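You operate a simulated robot arm through the tools that you are given. There is no shell and no other tool.

Carry out the task below with a simulated robot arm. There is one attempt and no reset: what you move stays moved.

## Task
Wrap the white sample ten turns round the mandrel that the card names.
Fine: clamp the wire before cranking.

It is judged by the outcome, as a careful person would: the job done as asked, and still so three seconds after it is handed in. It fails if anything else is knocked over, pushed out of place, dropped, spilled or broken.

## Robot
A 7-joint arm with a two-finger parallel gripper, fixed in place. Base frame: the origin is on the floor under the middle of its stand, x ahead of it, y to its left, z up. Readings come in cm, degrees, newtons and seconds.
It reaches about 124.7 cm from its shoulder. Its first joint turns from -132.0 to 132.0 degrees. Payload 3.91 kg.
Tool frame: the origin (TCP) lies between the finger pads and is the grasp point; the fingertips stand 3 cm ahead of it; z points along the fingers, y is the line along which they close. The gripper opens to 11 cm. The fingers are 2 cm wide and 1 cm thick; the gripper's body (4.8 by 11.2 cm) begins 5.5 cm behind the TCP.
Orientation is that of the tool frame in the base frame, as a unit quaternion [w, x, y, z]. With the fingers straight down and closing along the base's y, the tool's x points along the base's -x, its y along +y and its z along -z.

## Interface
- The arm moves only by the tool apply_moves. Its argument "motion" is a list of rows, each an object (a shift or turn left out is 0, a gripper value left out holds the last) with "fingers": the gripper command, from -1 (fully open) to 1 (shut), values between in proportion; "linear": the shift along the tool's x, y, z in cm, a list of three; "angular": the turn, a rotation vector about the tool's x, y, z in degrees, a list of three. In form: [{"fingers": fingers, "linear": [tx, ty, tz], "angular": [ax, ay, az]}, ...]. A call has 1 to 20 rows; each row shifts and turns the commanded pose from where the row before left it, along the tool's axes as they then stand. Each row takes 0.2 s and may step no farther than 5 cm and 8.6 degrees from the row before; otherwise, or with a gripper value out of range, the whole call is refused. A pose out of reach is approached as far as the arm can. The call stops where the force on the tool passes 40 N (or 10 N more than at its start, if that is more) or the arm is blocked; 0.2 s more then pass. The fingers move at their own pace (about 10.8 cm/s each) and stop on an object; they squeeze with about 36 N. The grip force told is the motor's: it shows also when the fingers shut on nothing. Time passes only in rows, and 0.2 s behind the last, so rows that do not move let the fingers close. The reply holds the time, the measured pose of the TCP, the force on the tool along the base axes, the opening and the grip force, in the units named above and with some noise, with the torque about the TCP (base axes, N m) and any sound that the robot's microphone picked up, and new pictures: "show" is both (left out), scene, wrist or none.
- Cameras (640 x 400 px; columns grow to the right, rows downward): "scene" is fixed at [22.22, -65.22, 161.01]; the picture's right is [0.95, -0.32, 0.00], its down [-0.14, -0.41, -0.90] and it looks along [0.29, 0.85, -0.43] (base axes); focal length 332 px, centre (320, 200). "wrist" rides on the gripper at [7.2, 1.7, -10.3] in the tool frame; the picture's right is [-0.23, 0.97, 0.00], its down [-0.76, -0.18, -0.62] and it looks along [-0.61, -0.14, 0.78] (tool axes); focal length 222 px, centre (320, 200). There is no depth. A picture from a camera that has moved, and an enlarged one, comes with that camera's place and axes in the base frame and with its lens. The place of the scene camera against the robot may be out by one fixed shift of up to 1.8 cm in any direction.
- inspect(camera, box): a new picture of the part [left, top, right, bottom] of that camera's present view, enlarged. The clock stands still meanwhile.
- sign_off(): hands the job in; it is judged then, once.

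Places have to be worked out from the pictures, the camera data and where the tool is seen. Open the gripper and draw the arm clear of the work before you hand the job in, unless the task says otherwise.

The tools are called as name(argument=value, ...) on one line, values as JSON. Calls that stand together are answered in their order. apply_moves: Moves the arm, as the interface text tells. Its arguments: {"type":"object","properties":{"motion":{"type":"array","items":{"type":"object","properties":{"fingers":{"type":"number"},"linear":{"type":"array","items":{"type":"number"}},"angular":{"type":"array","items":{"type":"number"}}}}},"show":{"type":"string","enum":["both","scene","wrist","none"]}},"required":["motion"]} The other tools are called the same way: inspect (camera, box) takes an enlarged picture of a part of a camera's view; sign_off () hands the job in.

At the start:

```text
time_s: 0.0
eef_pos: [46.55, 26.5, 126.0]
tool_rot: [0.001, 0.0, 1.0, -0.001]
contact_force: [-0.2, -0.1, 0.2]
wrist_torque: [0.02, 0.01, -0.01]
grip_width: 11.0
grasp_force: 0.0
```

scene: 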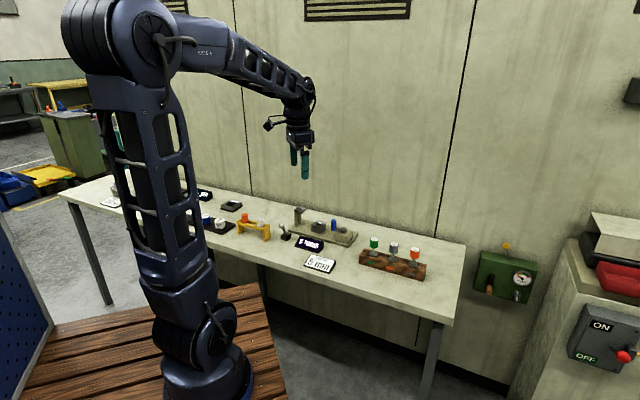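
wrist: 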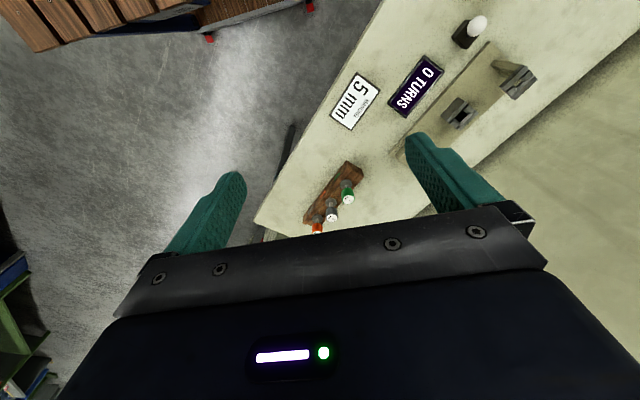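

I'll start by looking closely at the bench: the card, the mandrels, the winding jig, and the samples.

inspect(camera="scene", box=[260, 190, 460, 300])

inspect(camera="scene", box=[90, 170, 290, 290])

inspect(camera="wrist", box=[300, 0, 560, 240])

```text
3.20 times, centred on (360, 245) of scene
camera zoom: at [22.22, -65.22, 161.01], right [0.95, -0.32, 0.0], down [-0.14, -0.41, -0.9], along [0.29, 0.85, -0.43], focal length 1062 px, centre (192, 56)
```

zoom: 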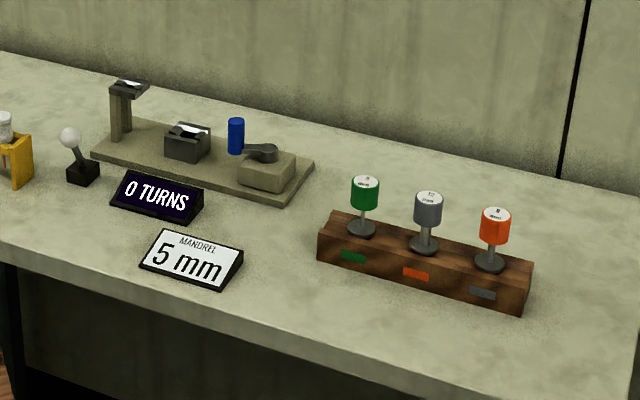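

```text
3.20 times, centred on (190, 230) of scene
camera zoom: at [22.22, -65.22, 161.01], right [0.95, -0.32, 0.0], down [-0.14, -0.41, -0.9], along [0.29, 0.85, -0.43], focal length 1062 px, centre (736, 104)
```

zoom: 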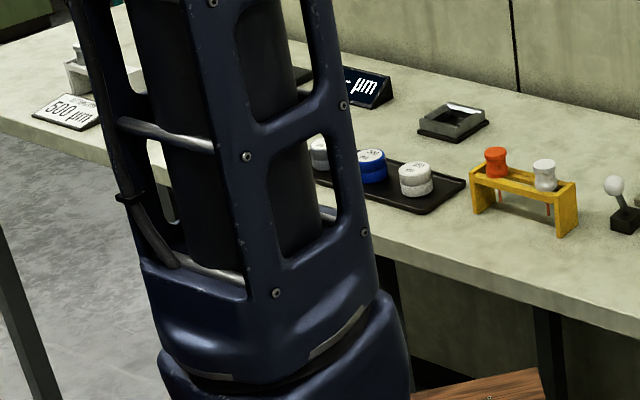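

```text
1.67 times, centred on (430, 120) of wrist
camera zoom: at [39.21, 28.04, 136.39], right [0.23, 0.97, 0.0], down [0.76, -0.18, 0.62], along [0.61, -0.14, -0.78], focal length 370 px, centre (137, 333)
```

zoom: 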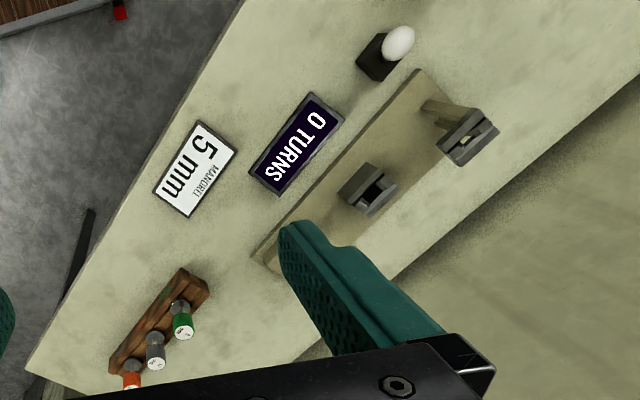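

The card reads 5 mm. The bench runs diagonally, with the jig near (65, 55, 80) and the mandrel rack near (80, 25). I'll turn the wrist to face the bench squarely and hover over the jig for a close look.

apply_moves(motion=[{"linear": [-2.07, 3.36, 2.4]}, {"linear": [-2.07, 3.36, 2.4]}, {"linear": [-2.07, 3.36, 2.4]}, {"linear": [-2.07, 3.36, 2.4]}, {"linear": [-2.07, 3.36, 2.4]}, {"linear": [-2.07, 3.36, 2.4]}, {"linear": [-2.07, 3.36, 2.4]}, {"angular": [0, 0, -8]}, {"angular": [0, 0, -8]}, {"angular": [0, 0, -8]}, {"angular": [0, 0, -8]}, {"angular": [0, 0, -8]}, {"angular": [0, 0, -8]}, {}])

```text
time_s: 3.0
eef_pos: [60.93, 50.03, 109.27]
tool_rot: [0.001, -0.408, 0.913, 0.0]
contact_force: [-0.2, -0.7, 0.1]
wrist_torque: [0.0, -0.02, -0.03]
grip_width: 11.0
grasp_force: 0.0
camera wrist: at [54.86, 45.62, 119.56], right [-0.57, 0.82, 0.0], down [0.64, 0.45, 0.62], along [0.51, 0.36, -0.78], focal length 222 px, centre (320, 200)
```

scene: 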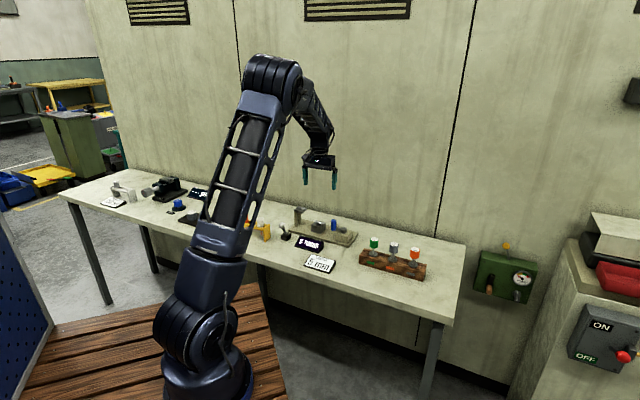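
wrist: 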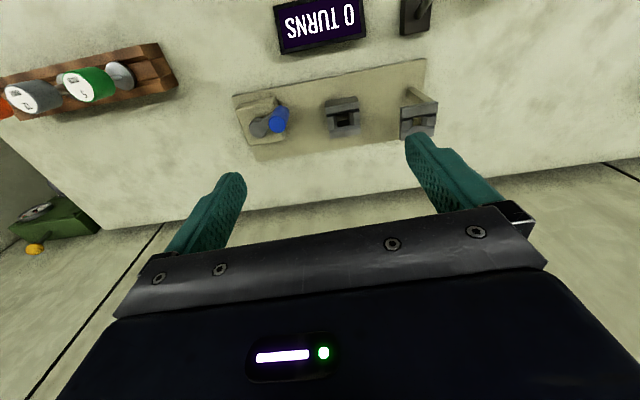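

inspect(camera="wrist", box=[220, 40, 450, 180])

inspect(camera="wrist", box=[0, 30, 200, 150])

inspect(camera="scene", box=[280, 195, 370, 251])

```text
2.78 times, centred on (335, 110) of wrist
camera zoom: at [54.86, 45.62, 119.56], right [-0.57, 0.82, 0.0], down [0.64, 0.45, 0.62], along [0.51, 0.36, -0.78], focal length 618 px, centre (278, 450)
```

zoom: 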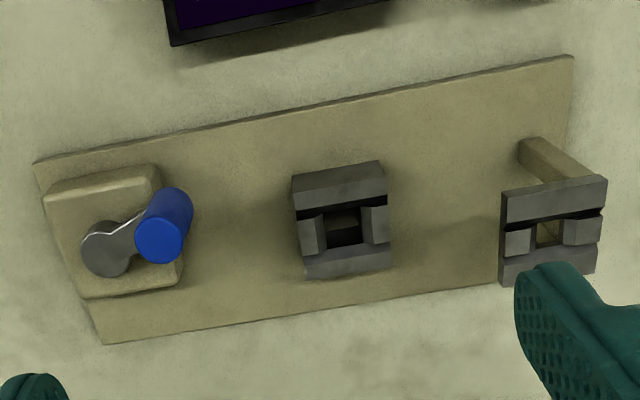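

```text
3.20 times, centred on (100, 90) of wrist
camera zoom: at [54.86, 45.62, 119.56], right [-0.57, 0.82, 0.0], down [0.64, 0.45, 0.62], along [0.51, 0.36, -0.78], focal length 711 px, centre (1024, 552)
```

zoom: 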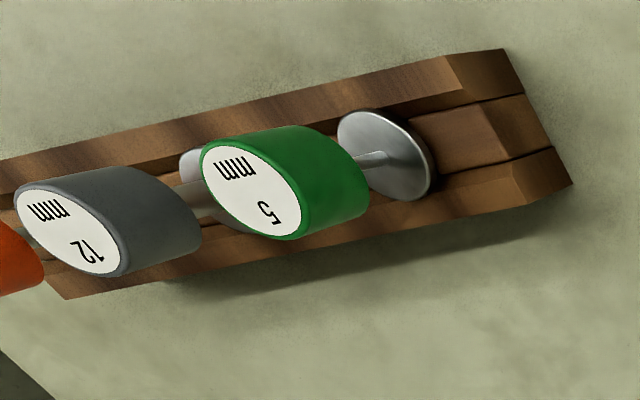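

```text
7.11 times, centred on (325, 223) of scene
camera zoom: at [22.22, -65.22, 161.01], right [0.95, -0.32, 0.0], down [-0.14, -0.41, -0.9], along [0.29, 0.85, -0.43], focal length 2359 px, centre (284, 36)
```

zoom: 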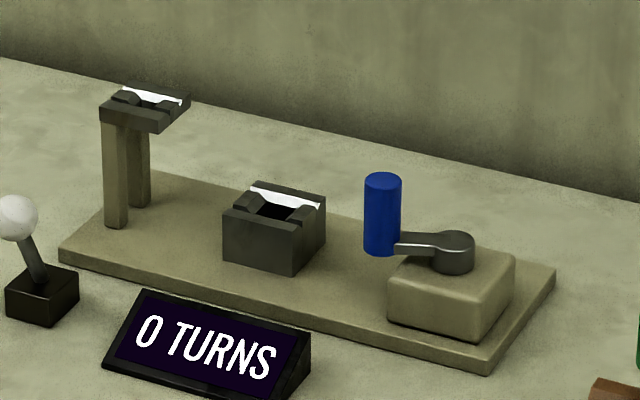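

Green is marked 5 mm, so that is the mandrel to use. The jig has a crank, a mandrel socket in the middle, a raised wire holder at the left end, and a white-ball lever beside it. Next I'll look at the sample rack to the left.

apply_moves(motion=[{"linear": [1.58, 4.5, 0.3]}, {"linear": [1.58, 4.5, 0.3]}, {"linear": [1.58, 4.5, 0.3]}, {"linear": [1.58, 4.5, 0.3]}, {"linear": [1.58, 4.5, 0.3]}, {"linear": [1.58, 4.5, 0.3]}, {}])

```text
time_s: 4.6
eef_pos: [34.6, 60.97, 107.48]
tool_rot: [0.001, -0.406, 0.914, -0.001]
contact_force: [-0.8, -0.2, 0.0]
wrist_torque: [0.01, 0.02, 0.0]
grip_width: 11.0
grasp_force: 0.0
camera wrist: at [28.52, 56.6, 117.83], right [-0.57, 0.82, 0.0], down [0.64, 0.45, 0.62], along [0.51, 0.36, -0.78], focal length 222 px, centre (320, 200)
```

scene: 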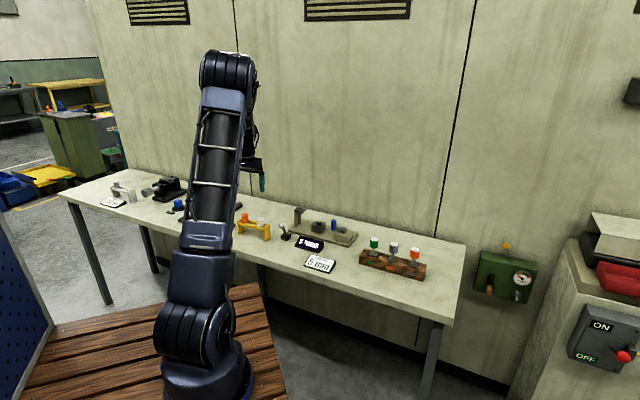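
wrist: 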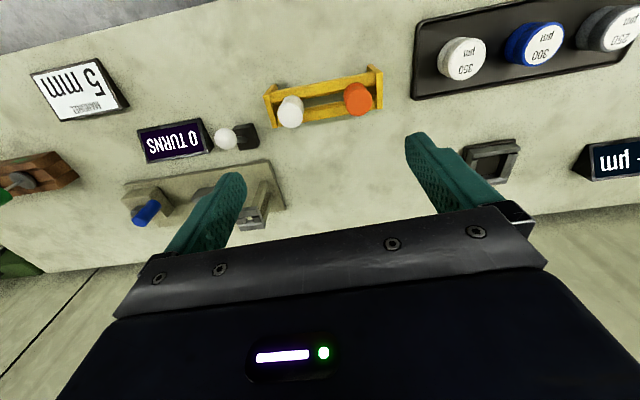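

inspect(camera="wrist", box=[190, 55, 400, 185])

inspect(camera="scene", box=[225, 200, 305, 250])

inspect(camera="scene", box=[90, 165, 220, 246])

```text
3.05 times, centred on (295, 120) of wrist
camera zoom: at [28.52, 56.6, 117.83], right [-0.57, 0.82, 0.0], down [0.64, 0.45, 0.62], along [0.51, 0.36, -0.78], focal length 677 px, centre (396, 444)
```

zoom: 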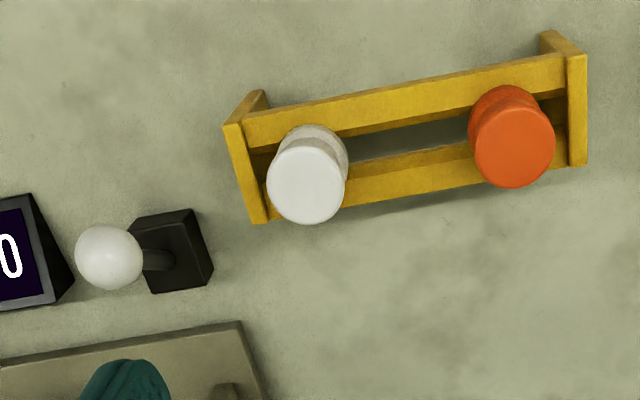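

```text
8.00 times, centred on (265, 225) of scene
camera zoom: at [22.22, -65.22, 161.01], right [0.95, -0.32, 0.0], down [-0.14, -0.41, -0.9], along [0.29, 0.85, -0.43], focal length 2654 px, centre (760, 0)
```

zoom: 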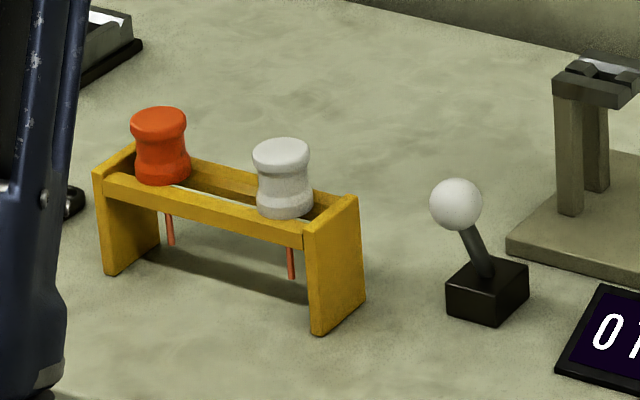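

```text
4.92 times, centred on (155, 206) of scene
camera zoom: at [22.22, -65.22, 161.01], right [0.95, -0.32, 0.0], down [-0.14, -0.41, -0.9], along [0.29, 0.85, -0.43], focal length 1633 px, centre (1132, 173)
```

zoom: 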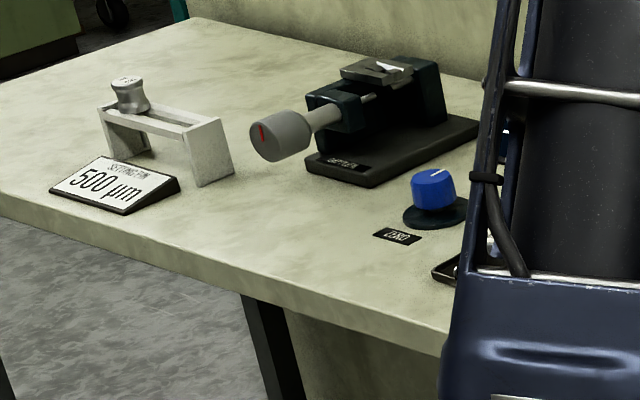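

The white sample is a waisted knob with a copper wire hanging below, sitting on the yellow rack near (37, 58, 93). I'll square the tool to the bench at about 45° and come in above it for a precise look.

apply_moves(motion=[{"angular": [0, 0, 3.1], "linear": [0.1, -1.2, 2.2]}, {"linear": [0.1, -1.2, 2.2]}, {"linear": [0.15, -1.2, 2.1]}, {}], show="wrist")

```text
time_s: 5.6
eef_pos: [36.87, 58.26, 101.14]
tool_rot: [0.0, -0.382, 0.924, 0.0]
contact_force: [-0.2, -0.4, 0.5]
wrist_torque: [0.0, 0.0, 0.0]
grip_width: 11.0
grasp_force: 0.1
camera wrist: at [30.52, 54.19, 111.35], right [-0.53, 0.85, 0.0], down [0.66, 0.41, 0.62], along [0.53, 0.33, -0.78], focal length 222 px, centre (320, 200)
```

wrist: 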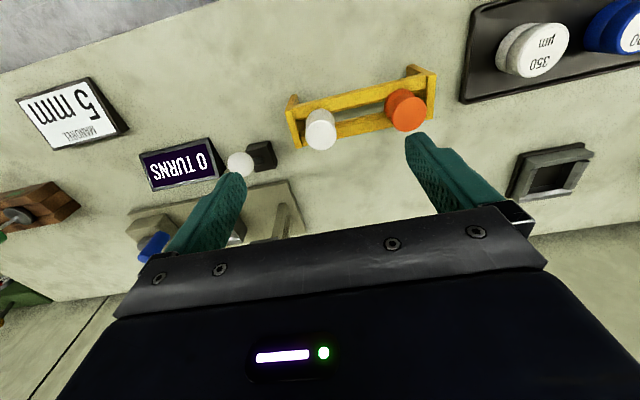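

inspect(camera="wrist", box=[260, 55, 450, 175])

inspect(camera="wrist", box=[110, 100, 310, 250])

```text
3.33 times, centred on (355, 115) of wrist
camera zoom: at [30.52, 54.19, 111.35], right [-0.53, 0.85, 0.0], down [0.66, 0.41, 0.62], along [0.53, 0.33, -0.78], focal length 740 px, centre (203, 483)
```

zoom: 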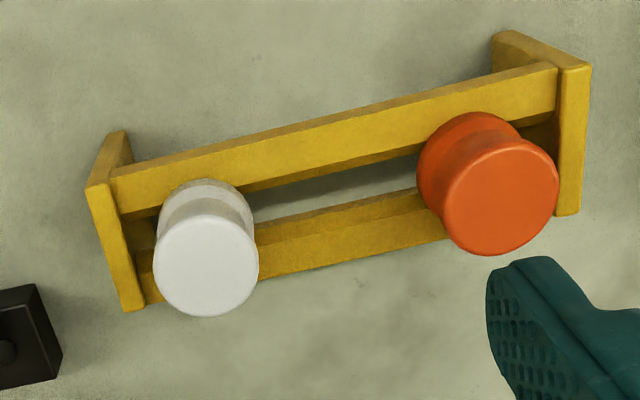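

```text
2.67 times, centred on (210, 175) of wrist
camera zoom: at [30.52, 54.19, 111.35], right [-0.53, 0.85, 0.0], down [0.66, 0.41, 0.62], along [0.53, 0.33, -0.78], focal length 592 px, centre (613, 267)
```

zoom: 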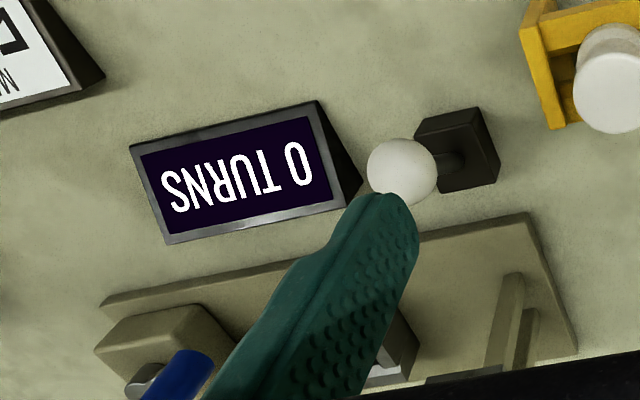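

The knob sits almost exactly under the TCP, with its top at about z=92–93 and a diameter of about 2.8 cm. I'll narrow the fingers to about 6 cm so they clear the orange sample, then descend 4 cm to refine the height.

apply_moves(motion=[{"fingers": -0.09}, {"fingers": -0.09, "linear": [0, 0, 2]}, {"linear": [0, 0, 2]}, {}])

inspect(camera="wrist", box=[220, 90, 420, 215])

inspect(camera="scene", box=[225, 190, 305, 240])

```text
time_s: 6.6
eef_pos: [36.9, 58.18, 96.99]
tool_rot: [0.001, -0.382, 0.924, 0.0]
contact_force: [0.2, -0.5, 0.2]
wrist_torque: [-0.01, -0.03, 0.0]
grip_width: 5.99
grasp_force: 0.0
camera wrist: at [30.5, 54.19, 107.28], right [-0.53, 0.85, 0.0], down [0.66, 0.41, 0.62], along [0.53, 0.33, -0.78], focal length 222 px, centre (320, 200)
```

scene: 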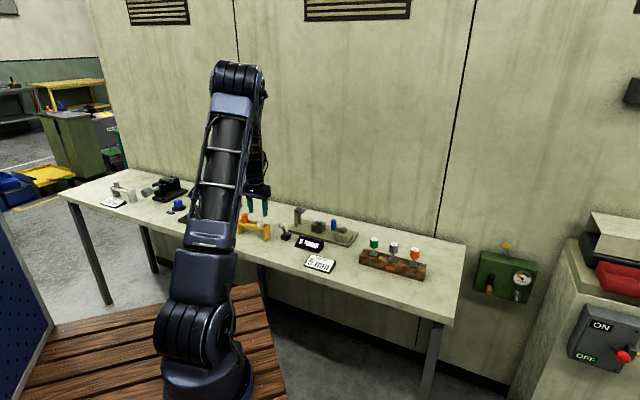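
wrist: 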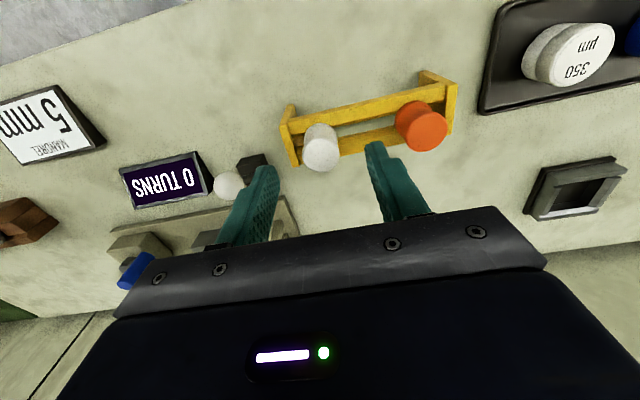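

```text
3.20 times, centred on (320, 152) of wrist
camera zoom: at [30.5, 54.19, 107.28], right [-0.53, 0.85, 0.0], down [0.66, 0.41, 0.62], along [0.53, 0.33, -0.78], focal length 711 px, centre (320, 352)
```

zoom: 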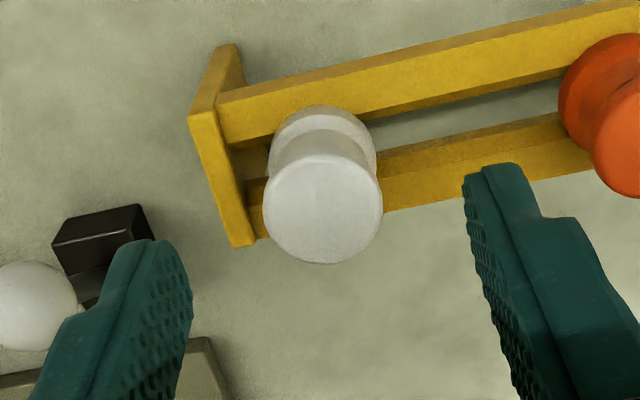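

```text
8.00 times, centred on (265, 215) of scene
camera zoom: at [22.22, -65.22, 161.01], right [0.95, -0.32, 0.0], down [-0.14, -0.41, -0.9], along [0.29, 0.85, -0.43], focal length 2654 px, centre (760, 80)
```

zoom: 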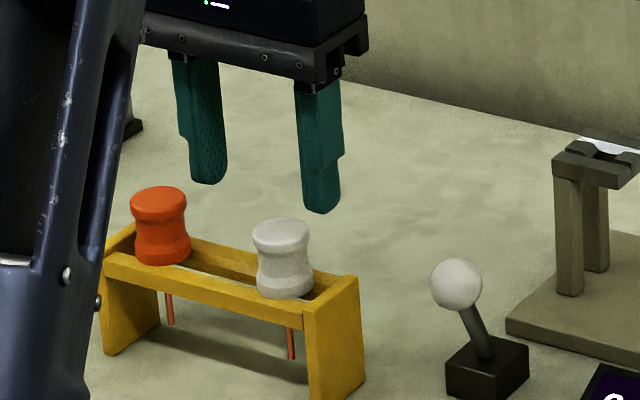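

The fingers straddle the knob, whose top is around z≈91.5–92.5. I'll go down 2 cm more so the fingertips are level with the knob top and I can check centering directly.

apply_moves(motion=[{"linear": [0, 0, 1]}, {"linear": [0, 0, 1]}, {}], show="none")

inspect(camera="wrist", box=[220, 90, 420, 215])

inspect(camera="scene", box=[225, 190, 305, 240])

```text
time_s: 7.4
eef_pos: [36.76, 58.31, 94.89]
tool_rot: [0.0, -0.382, 0.924, 0.0]
contact_force: [0.0, -0.6, 0.3]
wrist_torque: [0.0, 0.02, -0.02]
grip_width: 5.99
grasp_force: 0.0
```

```text
3.20 times, centred on (320, 152) of wrist
camera zoom: at [30.42, 54.23, 105.22], right [-0.53, 0.85, 0.0], down [0.66, 0.41, 0.62], along [0.53, 0.33, -0.78], focal length 711 px, centre (320, 352)
```

zoom: 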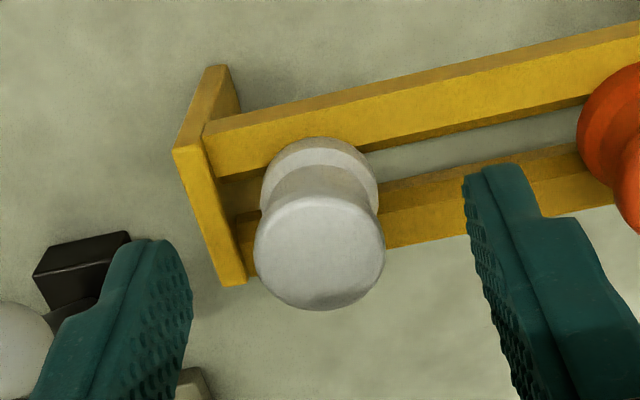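

```text
8.00 times, centred on (265, 215) of scene
camera zoom: at [22.22, -65.22, 161.01], right [0.95, -0.32, 0.0], down [-0.14, -0.41, -0.9], along [0.29, 0.85, -0.43], focal length 2654 px, centre (760, 80)
```

zoom: 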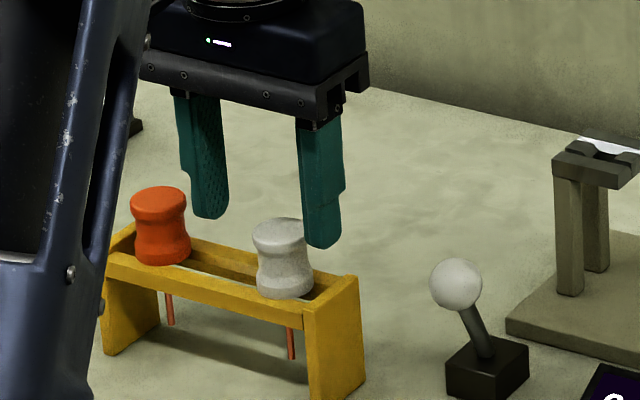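

inspect(camera="scene", box=[242, 205, 282, 230])

inspect(camera="wrist", box=[270, 110, 370, 172])

```text
16.00 times, centred on (262, 218) of scene
camera zoom: at [22.22, -65.22, 161.01], right [0.95, -0.32, 0.0], down [-0.14, -0.41, -0.9], along [0.29, 0.85, -0.43], focal length 5308 px, centre (1248, -80)
```

zoom: 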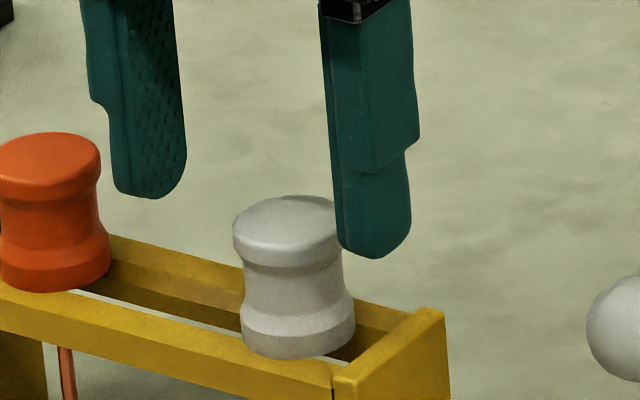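

```text
6.40 times, centred on (320, 141) of wrist
camera zoom: at [30.42, 54.23, 105.22], right [-0.53, 0.85, 0.0], down [0.66, 0.41, 0.62], along [0.53, 0.33, -0.78], focal length 1422 px, centre (320, 578)
```

zoom: 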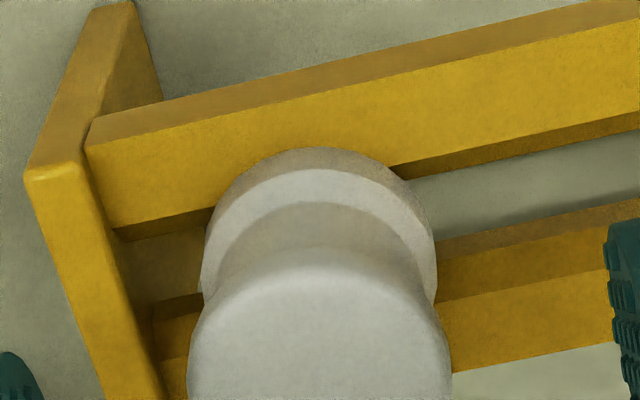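

The finger is in front of the knob in the scene view, so the knob centre lies about 0.8 cm outward and 0.2 cm right of the TCP, spanning z≈88.2–91.4. I'll shift to it and descend to about z=92.7.

apply_moves(motion=[{"linear": [-0.8, -0.2, 0.4]}, {"linear": [0, 0, 0.9]}, {"linear": [0, 0, 0.9]}, {}], show="none")

inspect(camera="wrist", box=[220, 100, 420, 225])

inspect(camera="scene", box=[242, 210, 282, 235])

```text
time_s: 8.4
eef_pos: [37.51, 58.84, 92.77]
tool_rot: [0.0, -0.382, 0.924, 0.0]
contact_force: [0.8, 0.1, 0.4]
wrist_torque: [-0.02, 0.01, -0.01]
grip_width: 6.0
grasp_force: 0.1
```

```text
3.20 times, centred on (320, 162) of wrist
camera zoom: at [31.16, 54.78, 103.04], right [-0.53, 0.85, 0.0], down [0.66, 0.41, 0.62], along [0.53, 0.33, -0.78], focal length 711 px, centre (320, 320)
```

zoom: 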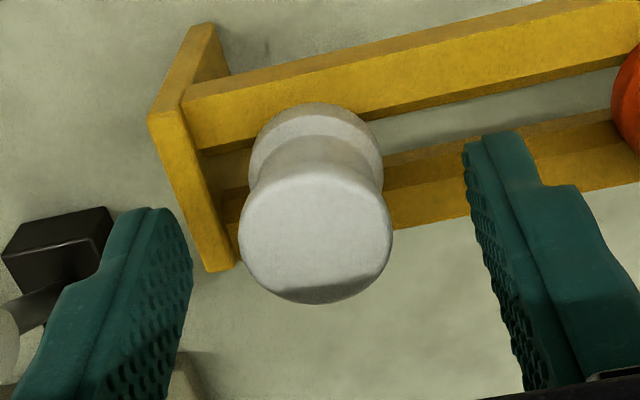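

```text
16.00 times, centred on (262, 222) of scene
camera zoom: at [22.22, -65.22, 161.01], right [0.95, -0.32, 0.0], down [-0.14, -0.41, -0.9], along [0.29, 0.85, -0.43], focal length 5308 px, centre (1248, -160)
```

zoom: 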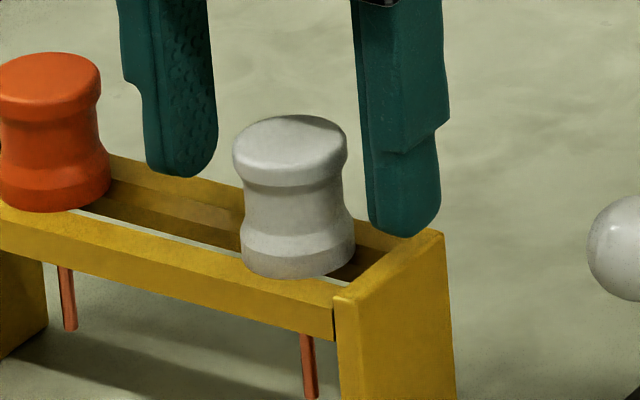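

Both views agree the knob is centred between the fingers. I'll go down another 0.4 cm, which stays above the rack's end plate, and close on the knob.

apply_moves(motion=[{"linear": [0, 0, 0.4]}, {"fingers": 0.3}, {"fingers": 0.45}, {"fingers": 1}, {"fingers": 1}, {"fingers": 1}], show="none")

inspect(camera="wrist", box=[220, 100, 420, 225])

inspect(camera="scene", box=[242, 210, 282, 235])

```text
time_s: 9.8
eef_pos: [37.62, 58.72, 92.41]
tool_rot: [0.001, -0.382, 0.924, 0.001]
contact_force: [-0.4, 0.3, -0.2]
wrist_torque: [-0.03, -0.01, 0.02]
grip_width: 2.82
grasp_force: 36.0
```

```text
3.20 times, centred on (320, 162) of wrist
camera zoom: at [31.21, 54.72, 102.68], right [-0.53, 0.85, 0.0], down [0.66, 0.41, 0.62], along [0.53, 0.33, -0.78], focal length 711 px, centre (320, 320)
```

zoom: 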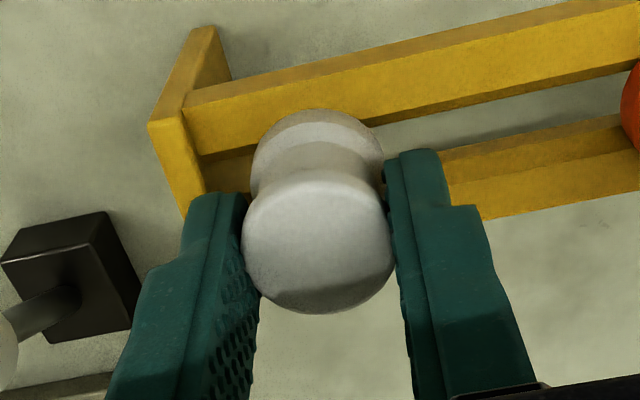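

```text
16.00 times, centred on (262, 222) of scene
camera zoom: at [22.22, -65.22, 161.01], right [0.95, -0.32, 0.0], down [-0.14, -0.41, -0.9], along [0.29, 0.85, -0.43], focal length 5308 px, centre (1248, -160)
```

zoom: 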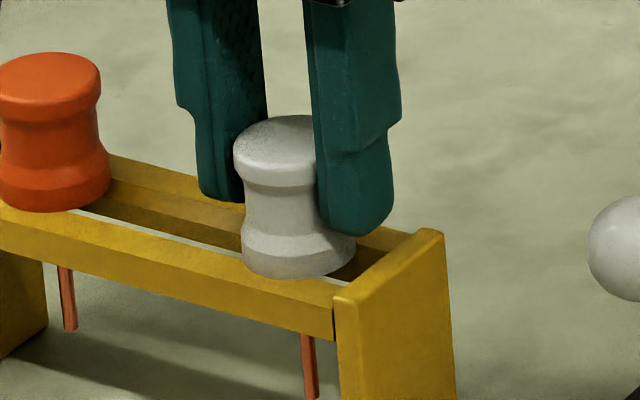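

The knob is gripped at 2.82 cm with 36 N. I'll lift it straight up to clear the wire from the rack and check.

apply_moves(motion=[{"linear": [0, 0, -1]}, {"linear": [0, 0, -2]}, {"linear": [0, 0, -2]}, {"linear": [0, 0, -2]}, {"linear": [0, 0, -2]}, {"linear": [0, 0, -2]}, {}], show="none")

inspect(camera="scene", box=[235, 180, 315, 230])

inspect(camera="wrist", box=[160, 90, 420, 252])

```text
time_s: 11.4
eef_pos: [37.55, 58.8, 103.31]
tool_rot: [0.0, -0.382, 0.924, 0.001]
contact_force: [-0.4, 0.5, -0.4]
wrist_torque: [-0.02, -0.01, 0.03]
grip_width: 2.83
grasp_force: 36.3
```

```text
8.00 times, centred on (275, 205) of scene
camera zoom: at [22.22, -65.22, 161.01], right [0.95, -0.32, 0.0], down [-0.14, -0.41, -0.9], along [0.29, 0.85, -0.43], focal length 2654 px, centre (680, 160)
```

zoom: 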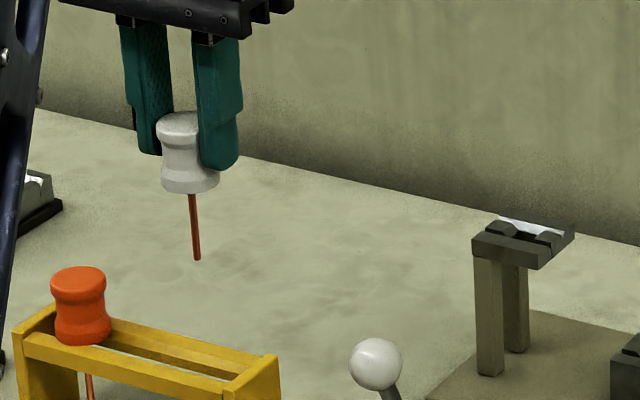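

```text
2.46 times, centred on (290, 171) of wrist
camera zoom: at [31.28, 54.69, 113.6], right [-0.53, 0.85, 0.0], down [0.67, 0.41, 0.62], along [0.53, 0.33, -0.78], focal length 547 px, centre (394, 271)
```

zoom: 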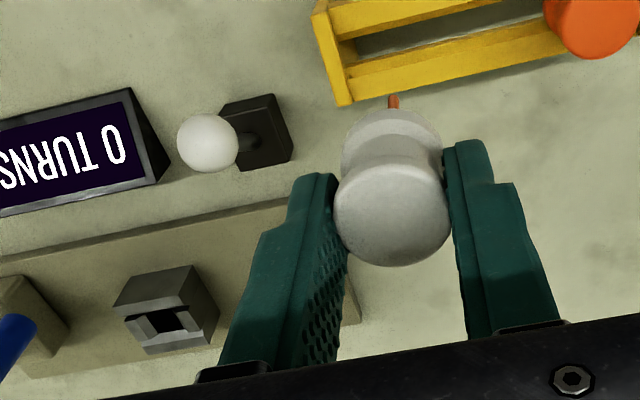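

The sample is held cleanly, with about 4 cm of wire hanging straight below it. I judge the raised holder's pocket to be near (55.8, 61.0) with its top at z≈92. I'll carry the sample above it at z≈104.5.

apply_moves(motion=[{"linear": [0, 0, -1.2]}, {"linear": [-3.6, -2.8, 0]}, {"linear": [-3.6, -2.8, 0]}, {"linear": [-3.6, -2.8, 0]}, {"linear": [-3.6, -2.8, 0]}, {}, {}])

inspect(camera="wrist", box=[220, 60, 420, 185])

inspect(camera="scene", box=[260, 185, 340, 235])

```text
time_s: 13.0
eef_pos: [56.05, 60.93, 104.48]
tool_rot: [0.0, -0.382, 0.924, 0.0]
contact_force: [-0.4, 0.1, -1.2]
wrist_torque: [0.01, 0.01, 0.02]
grip_width: 2.8
grasp_force: 36.2
camera wrist: at [49.71, 56.87, 114.78], right [-0.53, 0.85, 0.0], down [0.66, 0.41, 0.62], along [0.53, 0.33, -0.78], focal length 222 px, centre (320, 200)
```

scene: 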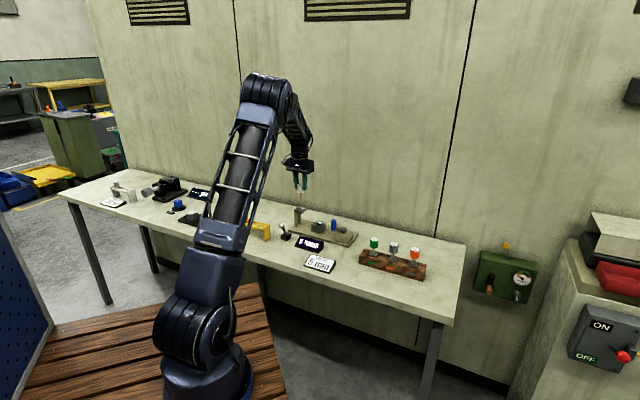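
wrist: 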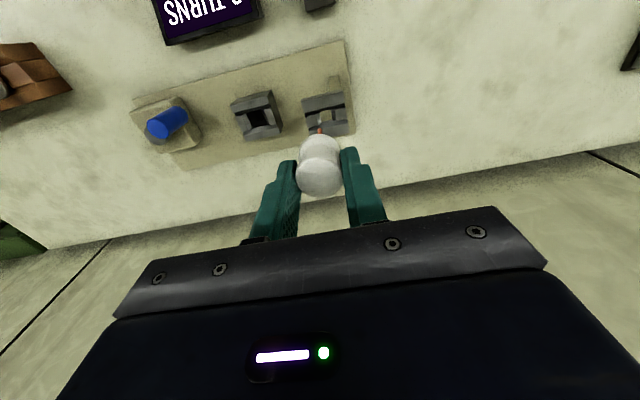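

```text
3.20 times, centred on (320, 122) of wrist
camera zoom: at [49.71, 56.87, 114.78], right [-0.53, 0.85, 0.0], down [0.66, 0.41, 0.62], along [0.53, 0.33, -0.78], focal length 711 px, centre (320, 448)
```

zoom: 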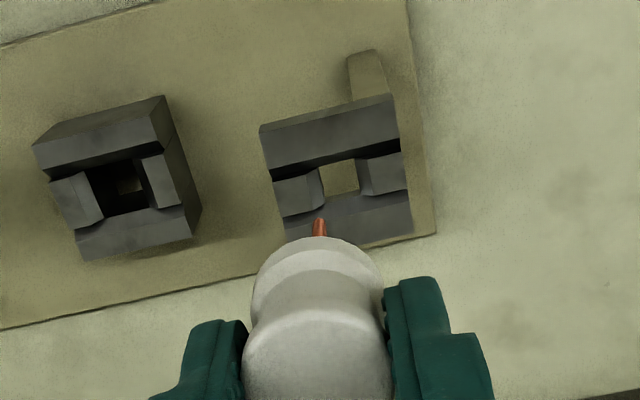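

```text
8.00 times, centred on (300, 210) of scene
camera zoom: at [22.22, -65.22, 161.01], right [0.95, -0.32, 0.0], down [-0.14, -0.41, -0.9], along [0.29, 0.85, -0.43], focal length 2654 px, centre (480, 120)
```

zoom: 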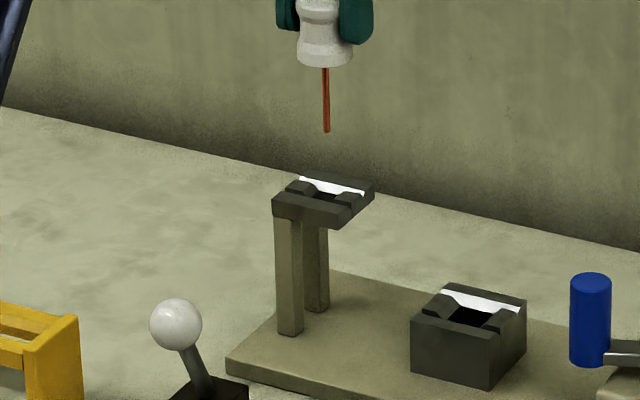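

The view shows the holder's square hole about 0.5 cm to the left (+L) of the wire, and the wire tip about 4 cm above the holder. I'll shift 0.5 cm left and lower until the tip is about 1 cm above.

apply_moves(motion=[{"linear": [0, 0.5, 0.5]}, {"linear": [0, 0, 1.2]}, {"linear": [0, 0, 1.0]}, {}, {}], show="none")

inspect(camera="wrist", box=[270, 90, 370, 152])

inspect(camera="scene", box=[280, 190, 320, 215])

```text
time_s: 14.2
eef_pos: [55.32, 61.4, 101.95]
tool_rot: [0.0, -0.381, 0.925, 0.0]
contact_force: [0.2, 0.2, 0.0]
wrist_torque: [0.0, 0.01, 0.01]
grip_width: 2.8
grasp_force: 36.0
```

```text
6.40 times, centred on (320, 121) of wrist
camera zoom: at [49.04, 57.31, 112.23], right [-0.53, 0.85, 0.0], down [0.66, 0.41, 0.62], along [0.53, 0.33, -0.78], focal length 1422 px, centre (320, 706)
```

zoom: 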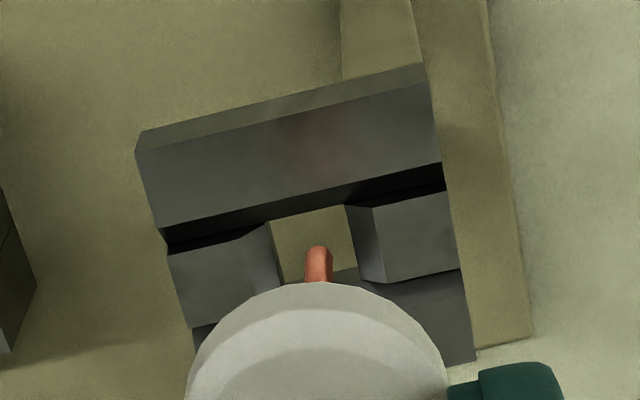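

```text
16.00 times, centred on (300, 202) of scene
camera zoom: at [22.22, -65.22, 161.01], right [0.95, -0.32, 0.0], down [-0.14, -0.41, -0.9], along [0.29, 0.85, -0.43], focal length 5308 px, centre (640, 160)
```

zoom: 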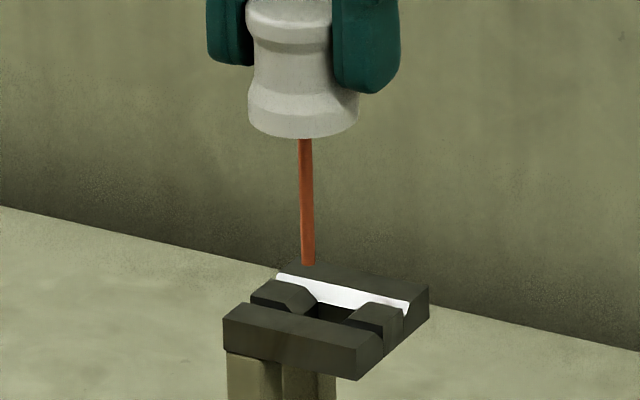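

Comparing wrist and scene views, the wire is aligned left-right but about 0.55 cm too near the robot. I'll shift outward 0.55 cm, drop 0.6 cm, and recheck.

apply_moves(motion=[{"linear": [-0.55, -0.05, 0]}, {"linear": [0, 0, 0.6]}, {}, {}], show="none")

inspect(camera="wrist", box=[270, 90, 370, 152])

inspect(camera="scene", box=[280, 190, 320, 215])

```text
time_s: 15.2
eef_pos: [55.82, 61.69, 101.36]
tool_rot: [0.0, -0.381, 0.924, 0.0]
contact_force: [-1.1, -0.2, 0.3]
wrist_torque: [0.01, 0.01, -0.02]
grip_width: 2.78
grasp_force: 35.9
```

```text
6.40 times, centred on (320, 121) of wrist
camera zoom: at [49.51, 57.62, 111.67], right [-0.53, 0.85, 0.0], down [0.66, 0.41, 0.62], along [0.53, 0.33, -0.78], focal length 1422 px, centre (320, 706)
```

zoom: 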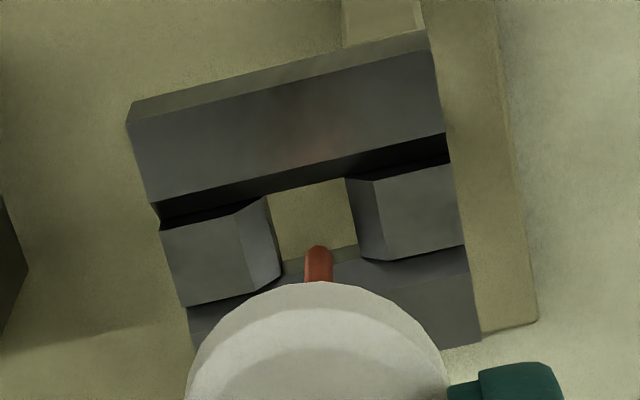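

```text
16.00 times, centred on (300, 202) of scene
camera zoom: at [22.22, -65.22, 161.01], right [0.95, -0.32, 0.0], down [-0.14, -0.41, -0.9], along [0.29, 0.85, -0.43], focal length 5308 px, centre (640, 160)
```

zoom: 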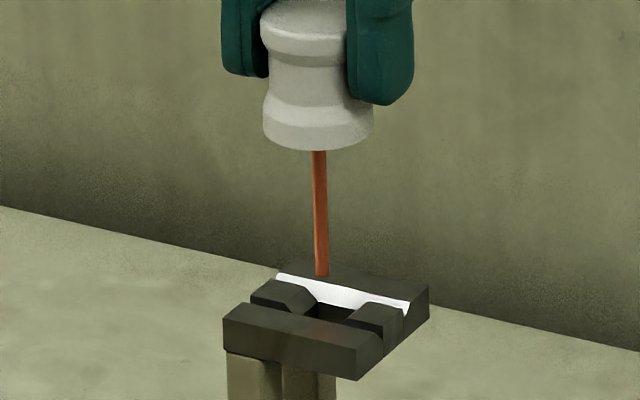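

The wire tip now projects into the centre of the hole in both views. I'll lower it in small steps, watching the force.

apply_moves(motion=[{"linear": [0, 0, 0.5]}, {"linear": [0, 0, 0.5]}, {"linear": [0, 0, 0.5]}, {"linear": [0, 0, 0.5]}, {"linear": [0, 0, 0.5]}, {"linear": [0, 0, 0.5]}, {"linear": [0, 0, 0.5]}, {}], show="none")

inspect(camera="wrist", box=[250, 90, 390, 177])

inspect(camera="scene", box=[280, 190, 320, 215])

```text
time_s: 17.0
eef_pos: [55.69, 61.57, 97.82]
tool_rot: [0.0, -0.382, 0.924, 0.0]
contact_force: [-0.2, 0.3, -0.4]
wrist_torque: [0.01, -0.03, 0.01]
grip_width: 2.81
grasp_force: 35.8
```

```text
4.57 times, centred on (320, 134) of wrist
camera zoom: at [49.41, 57.56, 108.06], right [-0.53, 0.85, 0.0], down [0.66, 0.41, 0.62], along [0.53, 0.33, -0.78], focal length 1015 px, centre (320, 504)
```

zoom: 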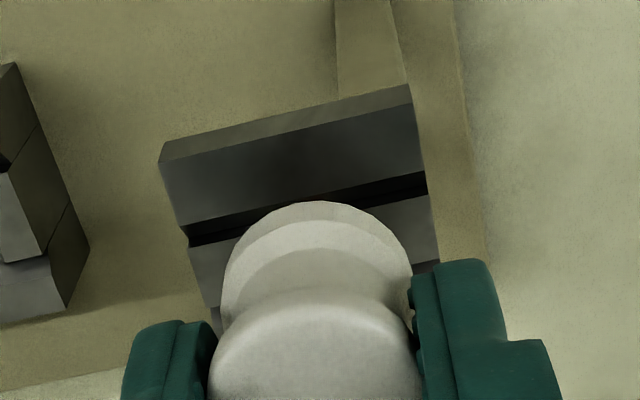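

```text
16.00 times, centred on (300, 202) of scene
camera zoom: at [22.22, -65.22, 161.01], right [0.95, -0.32, 0.0], down [-0.14, -0.41, -0.9], along [0.29, 0.85, -0.43], focal length 5308 px, centre (640, 160)
```

zoom: 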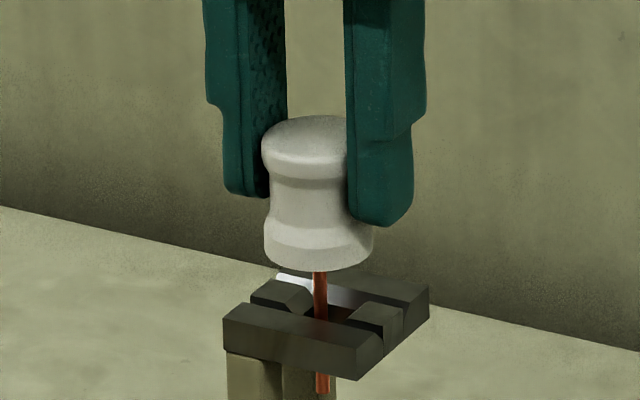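

The wire is through the hole without contact, and the knob has about 1.8 cm to go before it seats. Continuing down gently.

apply_moves(motion=[{"linear": [0, 0, 0.4]}, {"linear": [0, 0, 0.4]}, {"linear": [0, 0, 0.4]}, {"linear": [0, 0, 0.2]}, {}], show="none")

inspect(camera="scene", box=[280, 190, 320, 215])

inspect(camera="wrist", box=[250, 90, 390, 177])

```text
time_s: 18.2
eef_pos: [55.73, 61.68, 96.32]
tool_rot: [0.001, -0.382, 0.924, 0.0]
contact_force: [0.2, -0.5, -0.5]
wrist_torque: [0.04, -0.01, 0.01]
grip_width: 2.81
grasp_force: 36.1
```

```text
16.00 times, centred on (300, 202) of scene
camera zoom: at [22.22, -65.22, 161.01], right [0.95, -0.32, 0.0], down [-0.14, -0.41, -0.9], along [0.29, 0.85, -0.43], focal length 5308 px, centre (640, 160)
```

zoom: 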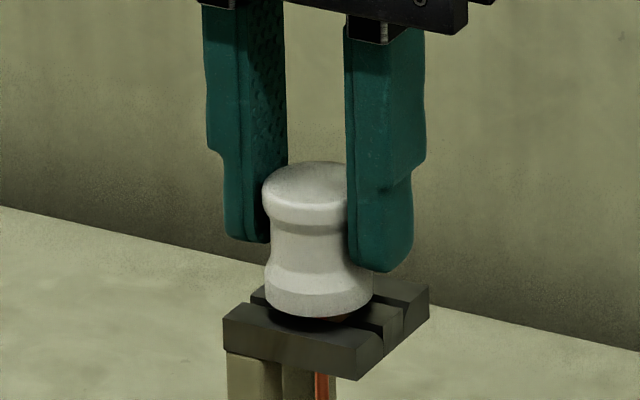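

```text
4.57 times, centred on (320, 134) of wrist
camera zoom: at [49.4, 57.62, 106.64], right [-0.53, 0.85, 0.0], down [0.66, 0.41, 0.62], along [0.53, 0.33, -0.78], focal length 1015 px, centre (320, 504)
```

zoom: 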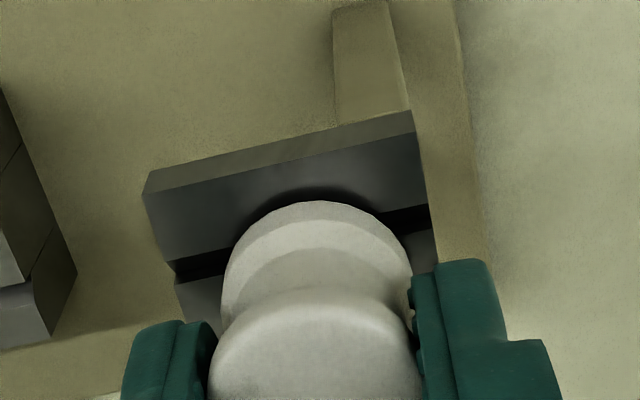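

There's about 0.4 cm left, so I'll lower in 0.1 cm steps until I feel contact.

apply_moves(motion=[{"linear": [0, 0, 0.1]}, {"linear": [0, 0, 0.1]}, {"linear": [0, 0, 0.1]}, {"linear": [0, 0, 0.1]}, {}], show="none")

inspect(camera="scene", box=[280, 190, 320, 215])

```text
time_s: 19.4
eef_pos: [55.77, 61.67, 96.06]
tool_rot: [0.001, -0.381, 0.924, 0.0]
contact_force: [0.2, -1.6, 4.9]
wrist_torque: [-0.15, -0.02, 0.0]
grip_width: 2.82
grasp_force: 36.1
```

```text
16.00 times, centred on (300, 202) of scene
camera zoom: at [22.22, -65.22, 161.01], right [0.95, -0.32, 0.0], down [-0.14, -0.41, -0.9], along [0.29, 0.85, -0.43], focal length 5308 px, centre (640, 160)
```

zoom: 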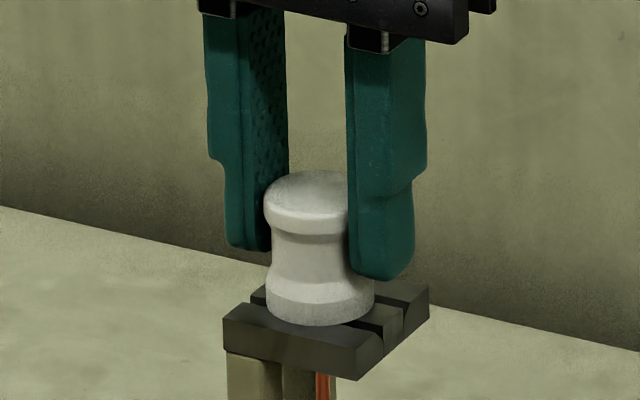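

Contact is about 5 N, so the knob is seated on the holder with the wire hanging through. I'll release and retreat upward.

apply_moves(motion=[{"linear": [0, 0, -0.1], "fingers": 0.4}, {"fingers": 0.3}, {"fingers": 0.0}, {"linear": [0, 0, -1.5]}, {"linear": [0, 0, -3]}, {"linear": [0, 0, -4]}, {"linear": [0, 0, -4]}, {}], show="none")

inspect(camera="scene", box=[265, 190, 345, 240])

inspect(camera="wrist", box=[100, 0, 420, 200])

```text
time_s: 21.2
eef_pos: [55.71, 61.66, 108.62]
tool_rot: [0.0, -0.381, 0.924, 0.0]
contact_force: [0.1, 0.3, -0.5]
wrist_torque: [0.0, 0.04, -0.02]
grip_width: 5.49
grasp_force: 0.0
```

```text
8.00 times, centred on (305, 215) of scene
camera zoom: at [22.22, -65.22, 161.01], right [0.95, -0.32, 0.0], down [-0.14, -0.41, -0.9], along [0.29, 0.85, -0.43], focal length 2654 px, centre (440, 80)
```

zoom: 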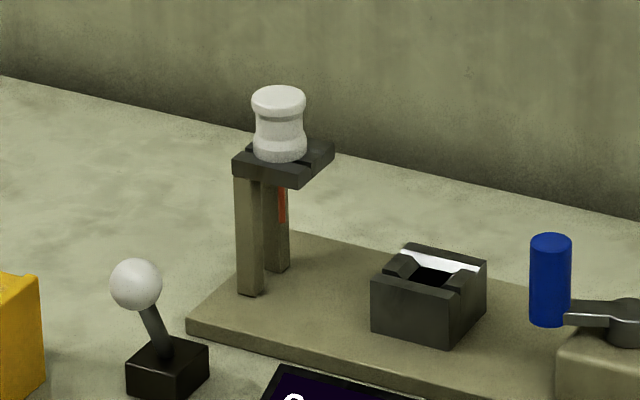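

```text
2.00 times, centred on (260, 100) of wrist
camera zoom: at [49.45, 57.7, 118.96], right [-0.53, 0.85, 0.0], down [0.66, 0.41, 0.62], along [0.53, 0.33, -0.78], focal length 444 px, centre (440, 400)
```

zoom: 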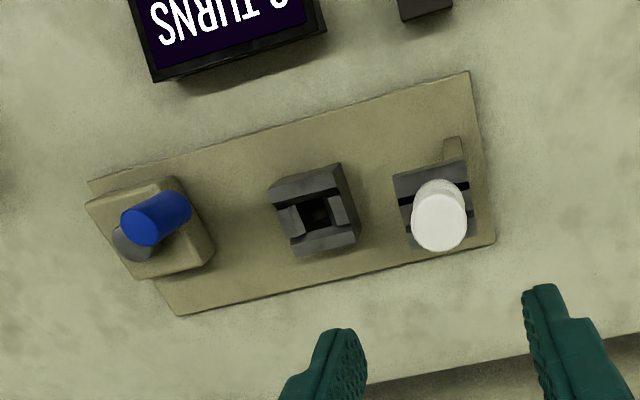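

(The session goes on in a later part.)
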